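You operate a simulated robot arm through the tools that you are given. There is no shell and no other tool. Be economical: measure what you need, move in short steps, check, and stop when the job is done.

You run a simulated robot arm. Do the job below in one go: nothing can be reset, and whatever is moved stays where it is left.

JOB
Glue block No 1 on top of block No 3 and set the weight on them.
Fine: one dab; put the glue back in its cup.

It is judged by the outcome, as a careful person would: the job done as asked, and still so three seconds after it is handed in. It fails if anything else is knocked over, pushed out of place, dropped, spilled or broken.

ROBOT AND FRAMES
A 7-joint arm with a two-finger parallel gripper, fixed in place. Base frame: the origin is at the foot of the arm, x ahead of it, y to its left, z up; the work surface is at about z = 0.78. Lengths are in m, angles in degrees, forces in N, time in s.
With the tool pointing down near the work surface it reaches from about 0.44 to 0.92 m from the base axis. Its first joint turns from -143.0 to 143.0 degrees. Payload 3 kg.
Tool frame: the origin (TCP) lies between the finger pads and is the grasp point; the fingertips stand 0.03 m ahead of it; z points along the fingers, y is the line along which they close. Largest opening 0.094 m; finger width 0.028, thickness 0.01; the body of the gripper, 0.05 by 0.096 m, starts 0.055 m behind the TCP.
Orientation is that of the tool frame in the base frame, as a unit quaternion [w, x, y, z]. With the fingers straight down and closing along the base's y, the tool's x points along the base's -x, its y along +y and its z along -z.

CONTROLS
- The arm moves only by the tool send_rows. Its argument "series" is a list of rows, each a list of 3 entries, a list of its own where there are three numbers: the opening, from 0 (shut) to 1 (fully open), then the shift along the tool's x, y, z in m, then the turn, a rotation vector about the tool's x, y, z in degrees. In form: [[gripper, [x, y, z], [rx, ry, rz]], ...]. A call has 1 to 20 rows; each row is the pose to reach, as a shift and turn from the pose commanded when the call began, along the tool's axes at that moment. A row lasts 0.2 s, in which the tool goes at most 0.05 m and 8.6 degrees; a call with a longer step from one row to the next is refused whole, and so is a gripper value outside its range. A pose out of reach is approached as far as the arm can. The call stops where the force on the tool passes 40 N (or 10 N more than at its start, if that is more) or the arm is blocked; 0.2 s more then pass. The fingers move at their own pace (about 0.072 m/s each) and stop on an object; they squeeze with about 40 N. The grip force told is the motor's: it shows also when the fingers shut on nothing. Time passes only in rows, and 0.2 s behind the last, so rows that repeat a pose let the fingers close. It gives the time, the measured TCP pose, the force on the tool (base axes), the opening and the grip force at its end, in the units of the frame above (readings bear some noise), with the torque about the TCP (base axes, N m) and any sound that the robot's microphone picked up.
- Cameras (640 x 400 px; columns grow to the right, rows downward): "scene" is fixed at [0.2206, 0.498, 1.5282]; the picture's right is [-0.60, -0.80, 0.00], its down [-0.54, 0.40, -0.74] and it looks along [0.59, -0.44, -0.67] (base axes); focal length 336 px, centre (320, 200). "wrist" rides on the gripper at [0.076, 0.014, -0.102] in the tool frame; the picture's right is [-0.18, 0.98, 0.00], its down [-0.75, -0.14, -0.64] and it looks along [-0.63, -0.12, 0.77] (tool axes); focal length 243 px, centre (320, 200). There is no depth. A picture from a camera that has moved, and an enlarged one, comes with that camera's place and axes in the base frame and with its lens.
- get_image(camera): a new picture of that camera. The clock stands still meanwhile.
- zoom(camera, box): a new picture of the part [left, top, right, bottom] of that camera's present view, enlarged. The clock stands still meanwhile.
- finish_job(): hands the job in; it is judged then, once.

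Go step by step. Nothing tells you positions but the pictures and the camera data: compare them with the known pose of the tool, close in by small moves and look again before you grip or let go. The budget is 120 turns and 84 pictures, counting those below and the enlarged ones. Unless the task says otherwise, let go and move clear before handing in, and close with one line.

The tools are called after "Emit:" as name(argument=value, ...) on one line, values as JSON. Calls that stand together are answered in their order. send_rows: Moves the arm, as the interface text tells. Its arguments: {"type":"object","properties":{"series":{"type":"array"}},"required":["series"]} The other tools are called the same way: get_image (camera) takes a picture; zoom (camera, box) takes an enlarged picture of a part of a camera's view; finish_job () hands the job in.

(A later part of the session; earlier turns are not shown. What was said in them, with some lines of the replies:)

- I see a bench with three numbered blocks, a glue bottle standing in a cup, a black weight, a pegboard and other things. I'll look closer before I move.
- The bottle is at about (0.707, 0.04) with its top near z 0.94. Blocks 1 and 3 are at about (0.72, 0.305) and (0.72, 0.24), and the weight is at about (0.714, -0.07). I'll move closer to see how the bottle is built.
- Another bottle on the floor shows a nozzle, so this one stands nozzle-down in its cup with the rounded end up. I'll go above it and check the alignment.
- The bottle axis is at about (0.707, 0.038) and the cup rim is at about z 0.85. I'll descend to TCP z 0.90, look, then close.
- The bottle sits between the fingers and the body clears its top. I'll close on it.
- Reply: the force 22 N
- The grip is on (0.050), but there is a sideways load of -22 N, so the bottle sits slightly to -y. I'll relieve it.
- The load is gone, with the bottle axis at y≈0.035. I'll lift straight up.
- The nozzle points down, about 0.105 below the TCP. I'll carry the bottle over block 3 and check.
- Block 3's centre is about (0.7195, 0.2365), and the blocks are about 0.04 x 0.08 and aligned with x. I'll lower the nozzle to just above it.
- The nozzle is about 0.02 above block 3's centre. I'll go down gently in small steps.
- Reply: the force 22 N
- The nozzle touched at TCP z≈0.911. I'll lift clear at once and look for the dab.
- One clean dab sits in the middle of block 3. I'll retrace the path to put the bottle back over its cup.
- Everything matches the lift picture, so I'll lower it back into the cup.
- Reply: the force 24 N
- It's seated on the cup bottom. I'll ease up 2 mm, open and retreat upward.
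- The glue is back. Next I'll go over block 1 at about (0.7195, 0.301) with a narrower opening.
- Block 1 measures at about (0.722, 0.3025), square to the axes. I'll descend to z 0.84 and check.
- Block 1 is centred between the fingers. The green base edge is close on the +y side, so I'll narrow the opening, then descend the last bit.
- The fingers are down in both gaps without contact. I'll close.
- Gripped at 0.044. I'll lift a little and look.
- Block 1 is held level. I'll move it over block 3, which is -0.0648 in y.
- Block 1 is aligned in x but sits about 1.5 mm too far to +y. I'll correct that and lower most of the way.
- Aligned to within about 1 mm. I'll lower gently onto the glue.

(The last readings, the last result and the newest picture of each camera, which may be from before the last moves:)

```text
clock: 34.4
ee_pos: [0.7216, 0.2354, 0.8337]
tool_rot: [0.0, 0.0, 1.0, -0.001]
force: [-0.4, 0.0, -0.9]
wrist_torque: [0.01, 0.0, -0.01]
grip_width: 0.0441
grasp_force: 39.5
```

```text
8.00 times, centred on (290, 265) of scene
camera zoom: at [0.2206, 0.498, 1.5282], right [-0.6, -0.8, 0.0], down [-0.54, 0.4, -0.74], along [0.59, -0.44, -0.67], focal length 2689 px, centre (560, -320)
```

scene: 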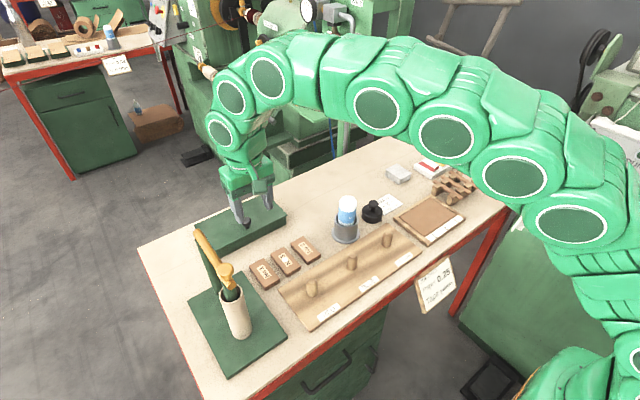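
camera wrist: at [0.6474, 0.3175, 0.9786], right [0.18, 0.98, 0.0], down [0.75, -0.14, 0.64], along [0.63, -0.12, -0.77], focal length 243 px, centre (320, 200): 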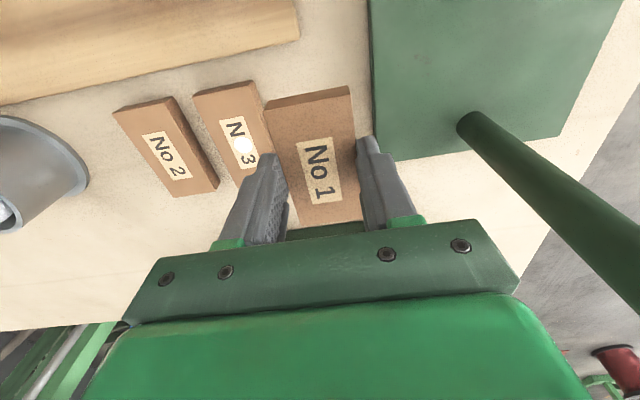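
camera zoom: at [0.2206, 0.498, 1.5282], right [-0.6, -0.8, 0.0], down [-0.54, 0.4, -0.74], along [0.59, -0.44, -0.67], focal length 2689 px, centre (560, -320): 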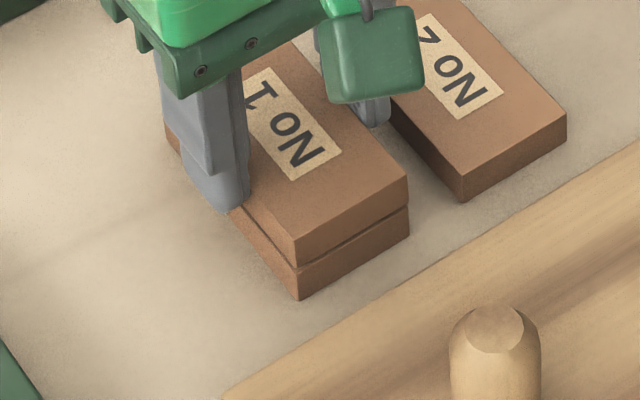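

Emit:
send_rows(series=[[0.35, [0, 0, 0.001], [0, 0, 0]], [0.35, [0, 0, 0.002], [0, 0, 0]], [0.35, [0, 0, 0.002], [0, 0, 0]]])

```text
clock: 35.2
ee_pos: [0.7215, 0.2373, 0.8309]
tool_rot: [0.0, 0.0, 1.0, 0.0]
force: [-0.9, 1.3, 2.6]
wrist_torque: [0.03, 0.02, 0.02]
grip_width: 0.0442
grasp_force: 39.8
```

First contact. I'll press lightly to spread the glue.

Emit:
send_rows(series=[[0.35, [0, 0, 0.001], [0, 0, 0]], [0.35, [0, 0, 0.001], [0, 0, 0]], [0.35, [0, 0, 0.001], [0, 0, 0]]])

Emit:
zoom(camera="scene", box=[260, 240, 320, 290])

```text
clock: 36.0
ee_pos: [0.721, 0.2364, 0.8305]
tool_rot: [0.001, 0.0, 1.0, -0.001]
force: [-1.1, -2.8, 24.7]
wrist_torque: [-0.08, 0.14, -0.01]
grip_width: 0.0438
grasp_force: 39.7
```

```text
8.00 times, centred on (290, 265) of scene
camera zoom: at [0.2206, 0.498, 1.5282], right [-0.6, -0.8, 0.0], down [-0.54, 0.4, -0.74], along [0.59, -0.44, -0.67], focal length 2689 px, centre (560, -320)
```

zoom: 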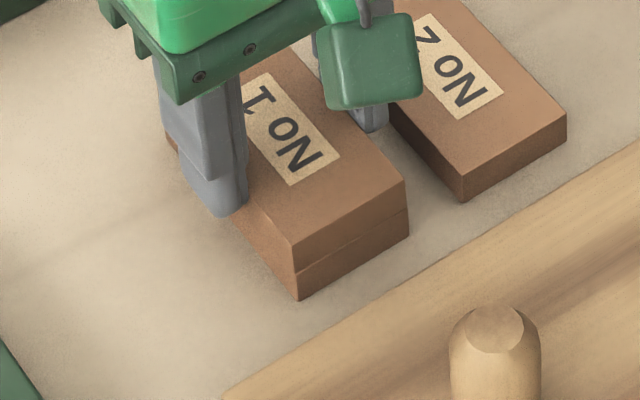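

It's seated flush. I'll release with a small opening and rise straight up.

Emit:
send_rows(series=[[0.35, [0, 0, 0], [0, 0, 0]], [0.35, [0, 0, -0.001], [0, 0, 0]], [0.54, [0, 0, -0.001], [0, 0, 0]], [0.54, [0, 0, -0.001], [0, 0, 0]], [0.54, [0, 0, -0.001], [0, 0, 0]], [0.54, [0, 0, -0.01], [0, 0, 0]], [0.54, [0, 0, -0.03], [0, 0, 0]], [0.54, [0, 0, -0.07], [0, 0, 0]], [0.7, [0, 0, -0.12], [0, 0, 0]], [0.7, [0, 0, -0.17], [0, 0, 0]], [0.7, [0, 0, -0.17], [0, 0, 0]]])

Emit:
zoom(camera="scene", box=[240, 180, 400, 290])

Emit:
get_image(camera="wrist")

```text
clock: 38.4
ee_pos: [0.7253, 0.2359, 1.001]
tool_rot: [-0.001, 0.0, 1.0, 0.0]
force: [-0.5, 0.0, 0.2]
wrist_torque: [0.02, 0.01, -0.01]
grip_width: 0.0659
grasp_force: 0.0
```

```text
3.64 times, centred on (320, 235) of scene
camera zoom: at [0.2206, 0.498, 1.5282], right [-0.6, -0.8, 0.0], down [-0.54, 0.4, -0.74], along [0.59, -0.44, -0.67], focal length 1222 px, centre (320, 73)
```

zoom: 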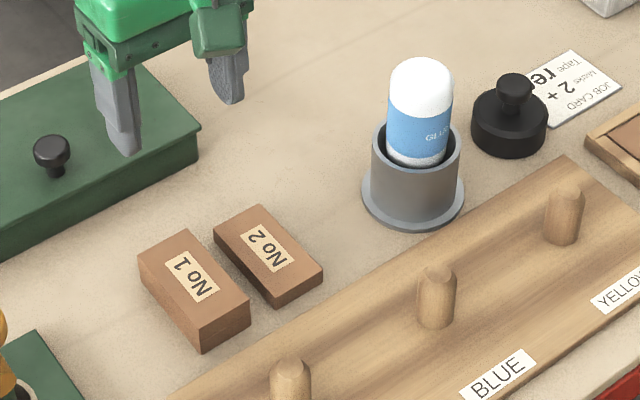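

```text
40 pictures are left
camera wrist: at [0.6499, 0.2502, 1.103], right [0.18, 0.98, 0.0], down [0.75, -0.14, 0.64], along [0.63, -0.12, -0.77], focal length 243 px, centre (320, 200)
```

wrist: 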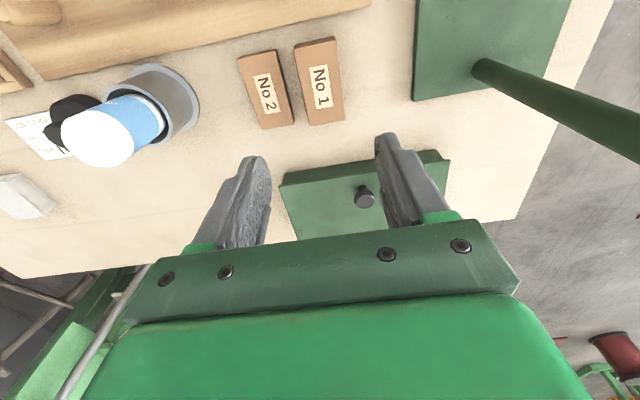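

The stack is neat and flush. Next I'll travel to above the weight, at about (0.714, -0.07), staying well above the bottle.

Emit:
send_rows(series=[[0.7, [0, 0, -0.04], [0, 0, 0]], [0.7, [0.001, -0.045, -0.05], [0, 0, 0]], [0.7, [0.002, -0.09, -0.05], [0, 0, 0]], [0.7, [0.003, -0.135, -0.05], [0, 0, 0]], [0.7, [0.004, -0.18, -0.05], [0, 0, 0]], [0.7, [0.005, -0.225, -0.05], [0, 0, 0]], [0.7, [0.007, -0.27, -0.05], [0, 0, 0]], [0.7, [0.008, -0.3, -0.05], [0, 0, 0]], [0.7, [0.008, -0.306, -0.05], [0, 0, 0]], [0.7, [0.008, -0.306, -0.05], [0, 0, 0]]])

Emit:
get_image(camera="wrist")

Emit:
zoom(camera="scene", box=[340, 150, 420, 240])

```text
clock: 40.6
ee_pos: [0.7152, -0.069, 1.0494]
tool_rot: [0.001, 0.0, 1.0, 0.0]
force: [-0.6, 0.2, 0.7]
wrist_torque: [0.02, -0.02, -0.01]
grip_width: 0.0658
grasp_force: 0.0
```

```text
39 pictures are left
camera wrist: at [0.6403, -0.0538, 1.1523], right [0.18, 0.98, 0.0], down [0.75, -0.14, 0.64], along [0.63, -0.12, -0.77], focal length 243 px, centre (320, 200)
```

wrist: 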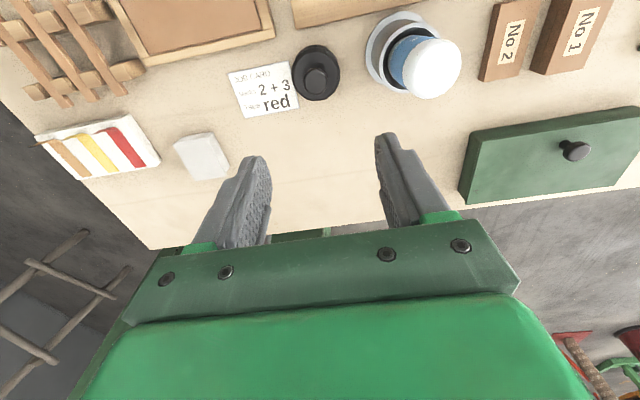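

```text
4.44 times, centred on (380, 195) of scene
camera zoom: at [0.2206, 0.498, 1.5282], right [-0.6, -0.8, 0.0], down [-0.54, 0.4, -0.74], along [0.59, -0.44, -0.67], focal length 1494 px, centre (53, 222)
```

zoom: 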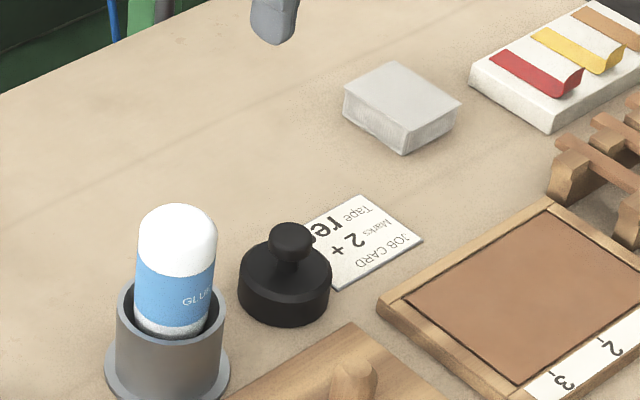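

The weight's axis is at about (0.713, -0.072). Its knob is about 0.028 wide with its top near z 0.845. I'll descend part way and look.

Emit:
send_rows(series=[[0.6, [0.001, -0.003, 0.04], [0, 0, 0]], [0.6, [0.001, -0.003, 0.08], [0, 0, 0]], [0.6, [0.001, -0.003, 0.12], [0, 0, 0]], [0.6, [0.001, -0.003, 0.155], [0, 0, 0]], [0.6, [0.001, -0.003, 0.17], [0, 0, 0]], [0.6, [0.001, -0.003, 0.17], [0, 0, 0]]])

Emit:
zoom(camera="wrist", box=[200, 40, 440, 220])

Emit:
zoom(camera="scene", box=[330, 160, 420, 240])

```text
clock: 42.0
ee_pos: [0.7142, -0.0719, 0.8802]
tool_rot: [0.0, 0.0, 1.0, 0.0]
force: [0.0, 0.2, 0.2]
wrist_torque: [0.04, -0.02, 0.01]
grip_width: 0.0568
grasp_force: 0.1
```

```text
2.22 times, centred on (320, 130) of wrist
camera zoom: at [0.639, -0.0567, 0.9824], right [0.18, 0.98, 0.0], down [0.75, -0.14, 0.64], along [0.63, -0.12, -0.77], focal length 539 px, centre (320, 356)
```

zoom: 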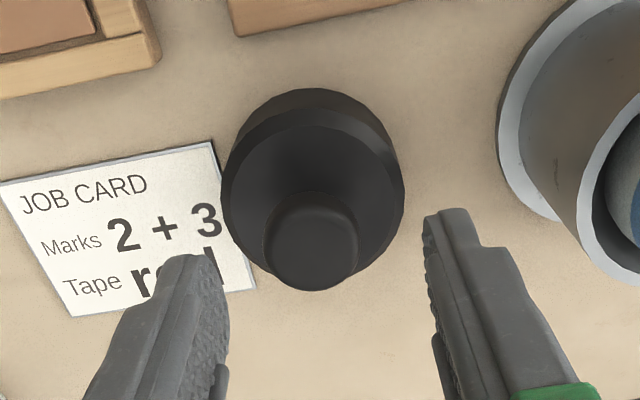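

```text
5.00 times, centred on (375, 200) of scene
camera zoom: at [0.2206, 0.498, 1.5282], right [-0.6, -0.8, 0.0], down [-0.54, 0.4, -0.74], along [0.59, -0.44, -0.67], focal length 1681 px, centre (45, 200)
```

zoom: 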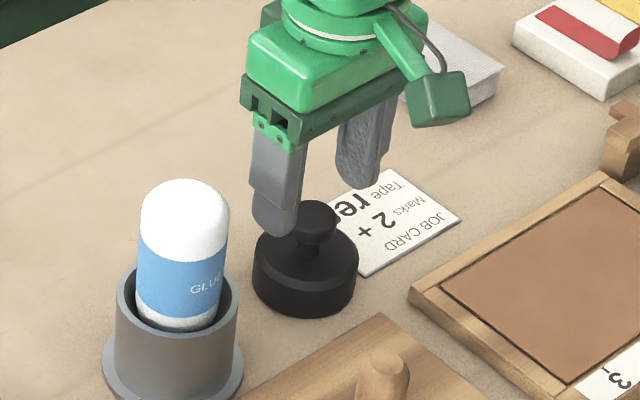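

The knob is between the fingers. I'll descend to TCP z≈0.852 and close on it.

Emit:
send_rows(series=[[0.6, [0, -0.001, 0.01], [0, 0, 0]], [0.6, [0, -0.001, 0.02], [0, 0, 0]], [0.6, [0, -0.001, 0.026], [0, 0, 0]], [0.6, [0, -0.001, 0.028], [0, 0, 0]], [0.6, [0, -0.001, 0.028], [0, 0, 0]]])

Emit:
zoom(camera="scene", box=[345, 175, 405, 235])

Emit:
zoom(camera="wrist", box=[200, 40, 440, 220])

```text
clock: 43.2
ee_pos: [0.7146, -0.0738, 0.8527]
tool_rot: [-0.001, 0.0, 1.0, 0.0]
force: [0.5, -0.6, 0.4]
wrist_torque: [0.01, 0.02, 0.01]
grip_width: 0.0564
grasp_force: 0.1
```

```text
6.67 times, centred on (375, 205) of scene
camera zoom: at [0.2206, 0.498, 1.5282], right [-0.6, -0.8, 0.0], down [-0.54, 0.4, -0.74], along [0.59, -0.44, -0.67], focal length 2241 px, centre (-47, 167)
```

zoom: 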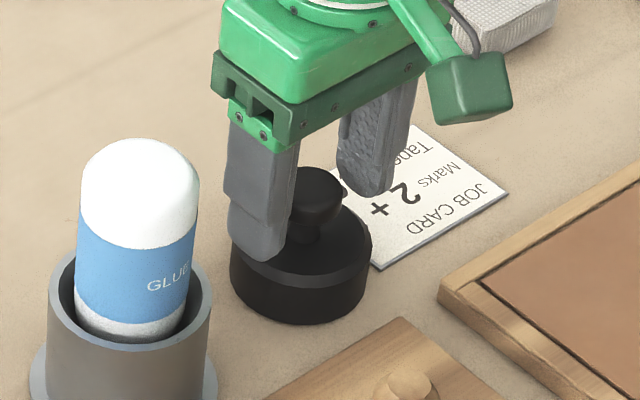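

```text
2.22 times, centred on (320, 130) of wrist
camera zoom: at [0.6387, -0.0583, 0.9542], right [0.18, 0.98, 0.0], down [0.75, -0.14, 0.64], along [0.63, -0.12, -0.77], focal length 539 px, centre (320, 356)
```

zoom: 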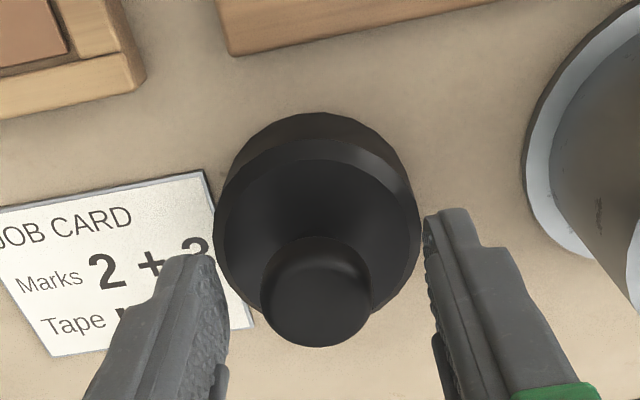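

Emit:
send_rows(series=[[0.5, [0.002, 0, 0], [0, 0, 0]], [0.35, [0.002, 0, 0.001], [0, 0, 0]], [0.25, [0.002, 0, 0.001], [0, 0, 0]], [0.2, [0.002, 0, 0.001], [0, 0, 0]], [0.2, [0.002, 0, 0.001], [0, 0, 0]], [0.2, [0.002, 0, 0.001], [0, 0, 0]]])

Emit:
zoom(camera="scene", box=[345, 175, 405, 235])

```text
clock: 44.6
ee_pos: [0.7122, -0.0731, 0.8512]
tool_rot: [0.0, 0.0, 1.0, 0.0]
force: [-2.8, -2.6, 4.5]
wrist_torque: [-0.09, 0.17, 0.02]
grip_width: 0.0291
grasp_force: 40.0
```

```text
6.67 times, centred on (375, 205) of scene
camera zoom: at [0.2206, 0.498, 1.5282], right [-0.6, -0.8, 0.0], down [-0.54, 0.4, -0.74], along [0.59, -0.44, -0.67], focal length 2241 px, centre (-47, 167)
```

zoom: 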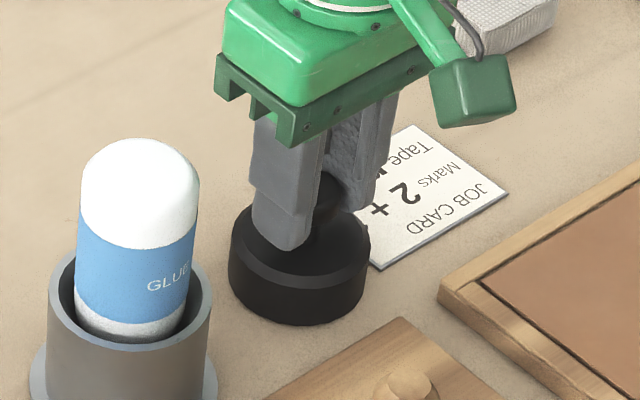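

The knob is gripped at 0.029. I'll lift straight up, high enough to pass over the bottle (weight underside needs z > 0.96).

Emit:
send_rows(series=[[0.2, [0, 0, -0.01], [0, 0, 0]], [0.2, [0, 0, -0.03], [0, 0, 0]], [0.2, [0, 0, -0.06], [0, 0, 0]], [0.2, [0, 0, -0.1], [0, 0, 0]], [0.2, [0, 0, -0.14], [0, 0, 0]], [0.2, [0, 0, -0.18], [0, 0, 0]], [0.2, [0, 0, -0.22], [0, 0, 0]], [0.2, [0, 0, -0.24], [0, 0, 0]], [0.2, [0, 0, -0.24], [0, 0, 0]]])

Emit:
get_image(camera="scene")

```text
clock: 46.6
ee_pos: [0.712, -0.072, 1.0908]
tool_rot: [0.0, 0.0, 1.0, 0.0]
force: [0.8, 0.2, -6.6]
wrist_torque: [-0.03, 0.04, 0.0]
grip_width: 0.0293
grasp_force: 39.7
```

```text
32 pictures are left
```

scene: 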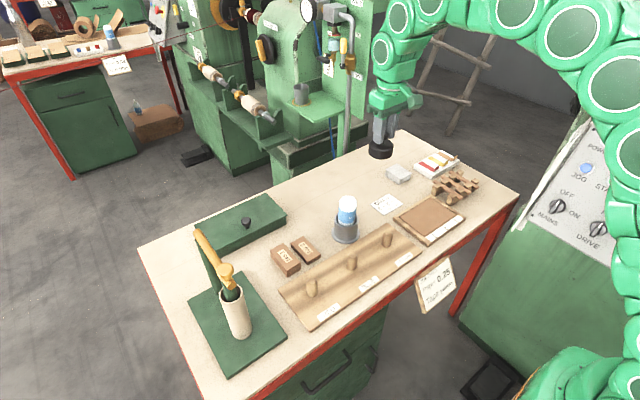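

The weight (about 0.7 kg) is held well clear. I'll carry it over the stack at (0.723, 0.2365).

Emit:
send_rows(series=[[0.2, [-0.002, 0.02, 0], [0, 0, 0]], [0.2, [-0.004, 0.05, 0], [0, 0, 0]], [0.2, [-0.006, 0.085, 0], [0, 0, 0]], [0.2, [-0.008, 0.12, 0], [0, 0, 0]], [0.2, [-0.01, 0.155, 0], [0, 0, 0]], [0.2, [-0.012, 0.19, 0], [0, 0, 0]], [0.2, [-0.012, 0.225, 0], [0, 0, 0]], [0.2, [-0.012, 0.26, 0], [0, 0, 0]], [0.2, [-0.012, 0.29, 0], [0, 0, 0]], [0.2, [-0.012, 0.305, 0], [0, 0, 0]], [0.2, [-0.012, 0.31, 0], [0, 0, 0]], [0.2, [-0.012, 0.31, 0], [0, 0, 0]]])

Emit:
get_image(camera="wrist")

```text
clock: 49.2
ee_pos: [0.724, 0.2376, 1.0903]
tool_rot: [0.0, 0.0, 1.0, 0.0]
force: [0.7, -0.1, -7.0]
wrist_torque: [0.01, 0.05, 0.02]
grip_width: 0.0292
grasp_force: 40.1
```

```text
31 pictures are left
camera wrist: at [0.6491, 0.2525, 1.1925], right [0.18, 0.98, 0.0], down [0.75, -0.14, 0.64], along [0.63, -0.12, -0.77], focal length 243 px, centre (320, 200)
```

wrist: 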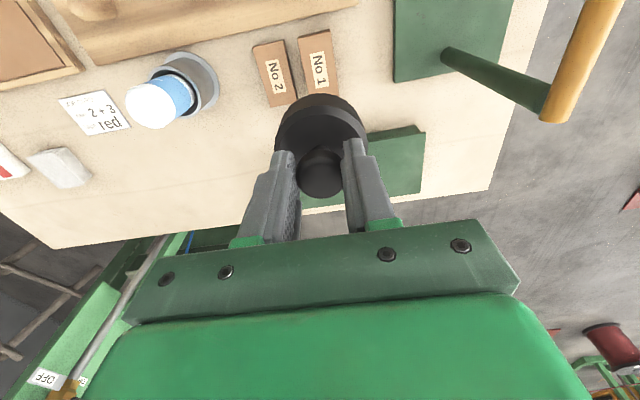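

The stack top is near z 0.812, so the weight should land at TCP z≈0.884. I'll descend to 0.90 and look.

Emit:
send_rows(series=[[0.2, [0, 0, 0.03], [0, 0, 0]], [0.2, [0, 0, 0.065], [0, 0, 0]], [0.2, [0, 0, 0.1], [0, 0, 0]], [0.2, [0, 0, 0.135], [0, 0, 0]], [0.2, [0, 0, 0.165], [0, 0, 0]], [0.2, [0, 0, 0.182], [0, 0, 0]], [0.2, [0, 0, 0.19], [0, 0, 0]], [0.2, [0, 0, 0.19], [0, 0, 0]]])

Emit:
zoom(camera="scene", box=[240, 200, 330, 290])

Emit:
zoom(camera="wrist", box=[200, 20, 440, 220])

```text
clock: 51.0
ee_pos: [0.724, 0.237, 0.8999]
tool_rot: [0.0, -0.001, 1.0, 0.001]
force: [-0.8, 0.6, -6.5]
wrist_torque: [-0.01, 0.05, -0.04]
grip_width: 0.0293
grasp_force: 39.6
```

```text
4.44 times, centred on (285, 245) of scene
camera zoom: at [0.2206, 0.498, 1.5282], right [-0.6, -0.8, 0.0], down [-0.54, 0.4, -0.74], along [0.59, -0.44, -0.67], focal length 1494 px, centre (476, 0)
```

zoom: 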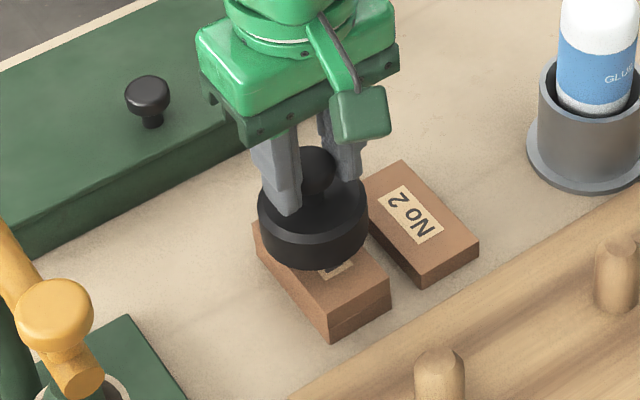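

```text
2.00 times, centred on (320, 120) of wrist
camera zoom: at [0.6485, 0.2521, 1.0027], right [0.18, 0.98, 0.0], down [0.75, -0.14, 0.64], along [0.63, -0.12, -0.77], focal length 485 px, centre (320, 360)
```

zoom: 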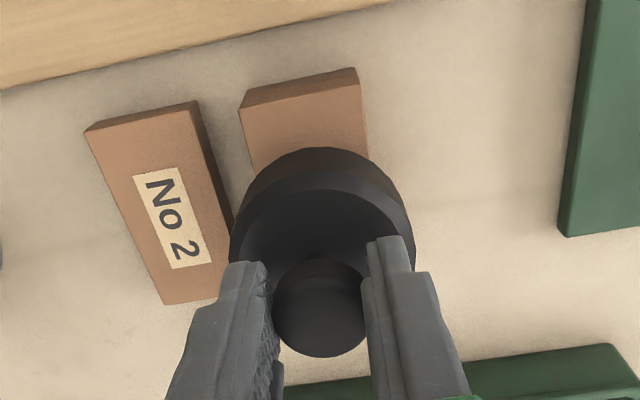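

The weight looks about 4 mm too far in x. I'll correct that and lower gently.

Emit:
send_rows(series=[[0.2, [0.004, 0, 0], [0, 0, 0]], [0.2, [0.004, 0, 0.006], [0, 0, 0]], [0.2, [0.004, 0, 0.011], [0, 0, 0]], [0.2, [0.004, 0, 0.013], [0, 0, 0]], [0.2, [0.004, 0, 0.013], [0, 0, 0]]])

Emit:
zoom(camera="scene", box=[255, 215, 325, 285])

```text
clock: 52.2
ee_pos: [0.7195, 0.2367, 0.8879]
tool_rot: [0.001, 0.0, 1.0, 0.0]
force: [0.3, -1.0, -6.4]
wrist_torque: [0.03, 0.0, 0.02]
grip_width: 0.0289
grasp_force: 40.6
```

```text
5.71 times, centred on (290, 250) of scene
camera zoom: at [0.2206, 0.498, 1.5282], right [-0.6, -0.8, 0.0], down [-0.54, 0.4, -0.74], along [0.59, -0.44, -0.67], focal length 1921 px, centre (491, -86)
```

zoom: 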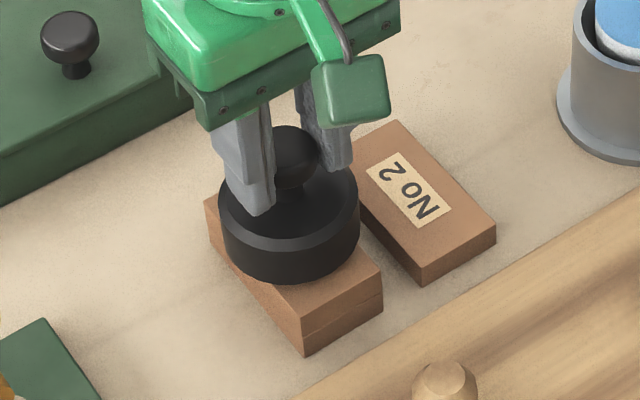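

Emit:
send_rows(series=[[0.2, [0, 0, 0.0015], [0, 0, 0]], [0.2, [0, 0, 0.003], [0, 0, 0]], [0.2, [0, 0, 0.003], [0, 0, 0]]])

```text
clock: 53.0
ee_pos: [0.7195, 0.2356, 0.8842]
tool_rot: [0.0, 0.001, 1.0, 0.0]
force: [0.6, -0.2, -7.1]
wrist_torque: [-0.02, 0.01, 0.0]
grip_width: 0.029
grasp_force: 39.8
```

Emit:
send_rows(series=[[0.2, [0, 0, 0.001], [0, 0, 0]], [0.2, [0, 0, 0.002], [0, 0, 0]], [0.2, [0, 0, 0.002], [0, 0, 0]]])

```text
clock: 53.8
ee_pos: [0.7197, 0.2365, 0.882]
tool_rot: [0.0, 0.001, 1.0, 0.0]
force: [-2.6, -1.2, 4.7]
wrist_torque: [-0.12, 0.23, 0.0]
grip_width: 0.0293
grasp_force: 40.3
```

The weight now rests on the stack, with the load gone from the tool. I'll release and rise straight up.

Emit:
send_rows(series=[[0.2, [0, 0, -0.0005], [0, 0, 0]], [0.35, [0, 0, -0.0005], [0, 0, 0]], [0.55, [0, 0, -0.0005], [0, 0, 0]], [0.6, [0, 0, -0.0005], [0, 0, 0]], [0.6, [0, 0, -0.0005], [0, 0, 0]], [0.6, [0, 0, -0.01], [0, 0, 0]], [0.6, [0, 0, -0.03], [0, 0, 0]], [0.6, [0, 0, -0.07], [0, 0, 0]], [0.6, [0, 0, -0.12], [0, 0, 0]], [0.6, [0, 0, -0.17], [0, 0, 0]], [0.6, [0, -0.04, -0.19], [0, 0, 0]], [0.6, [0, -0.08, -0.19], [0, 0, 0]], [0.6, [0, -0.08, -0.19], [0, 0, 0]]])

Emit:
get_image(camera="scene")

Emit:
zoom(camera="scene", box=[240, 190, 370, 290])

Emit:
get_image(camera="wrist")

```text
clock: 56.6
ee_pos: [0.7191, 0.156, 1.0735]
tool_rot: [0.0, -0.001, 1.0, 0.0]
force: [0.2, -0.1, 0.2]
wrist_torque: [-0.01, 0.0, 0.0]
grip_width: 0.0564
grasp_force: 0.0
```

```text
27 pictures are left
```

scene: 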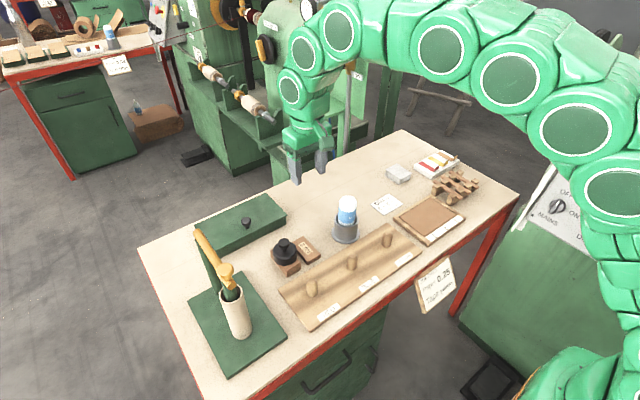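

```text
4.00 times, centred on (305, 240) of scene
camera zoom: at [0.2206, 0.498, 1.5282], right [-0.6, -0.8, 0.0], down [-0.54, 0.4, -0.74], along [0.59, -0.44, -0.67], focal length 1345 px, centre (380, 40)
```

zoom: 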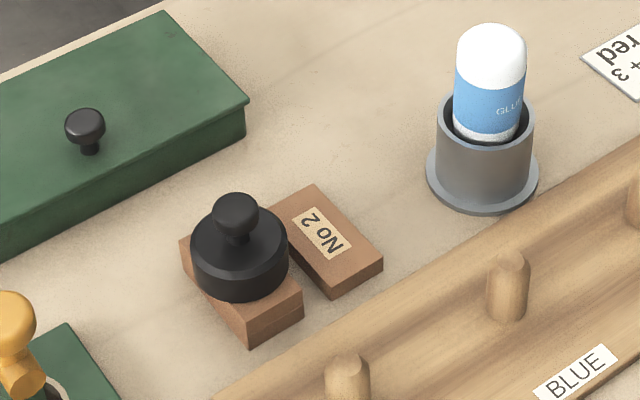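

```text
25 pictures are left
camera wrist: at [0.6441, 0.1719, 1.1754], right [0.18, 0.98, 0.0], down [0.75, -0.14, 0.64], along [0.63, -0.12, -0.77], focal length 243 px, centre (320, 200)
```

wrist: 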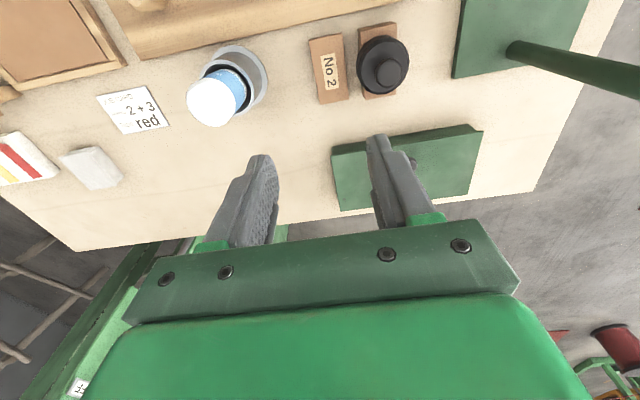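

The weight sits upright on the glued stack, the bottle is in its cup, and the arm is clear with nothing else moved. I'm handing in.

Emit:
finish_job()

```text
The job is handed in.
```

Block No 1 is glued on top of block No 3 with one dab, the weight is standing on them, and the glue is back in its cup.
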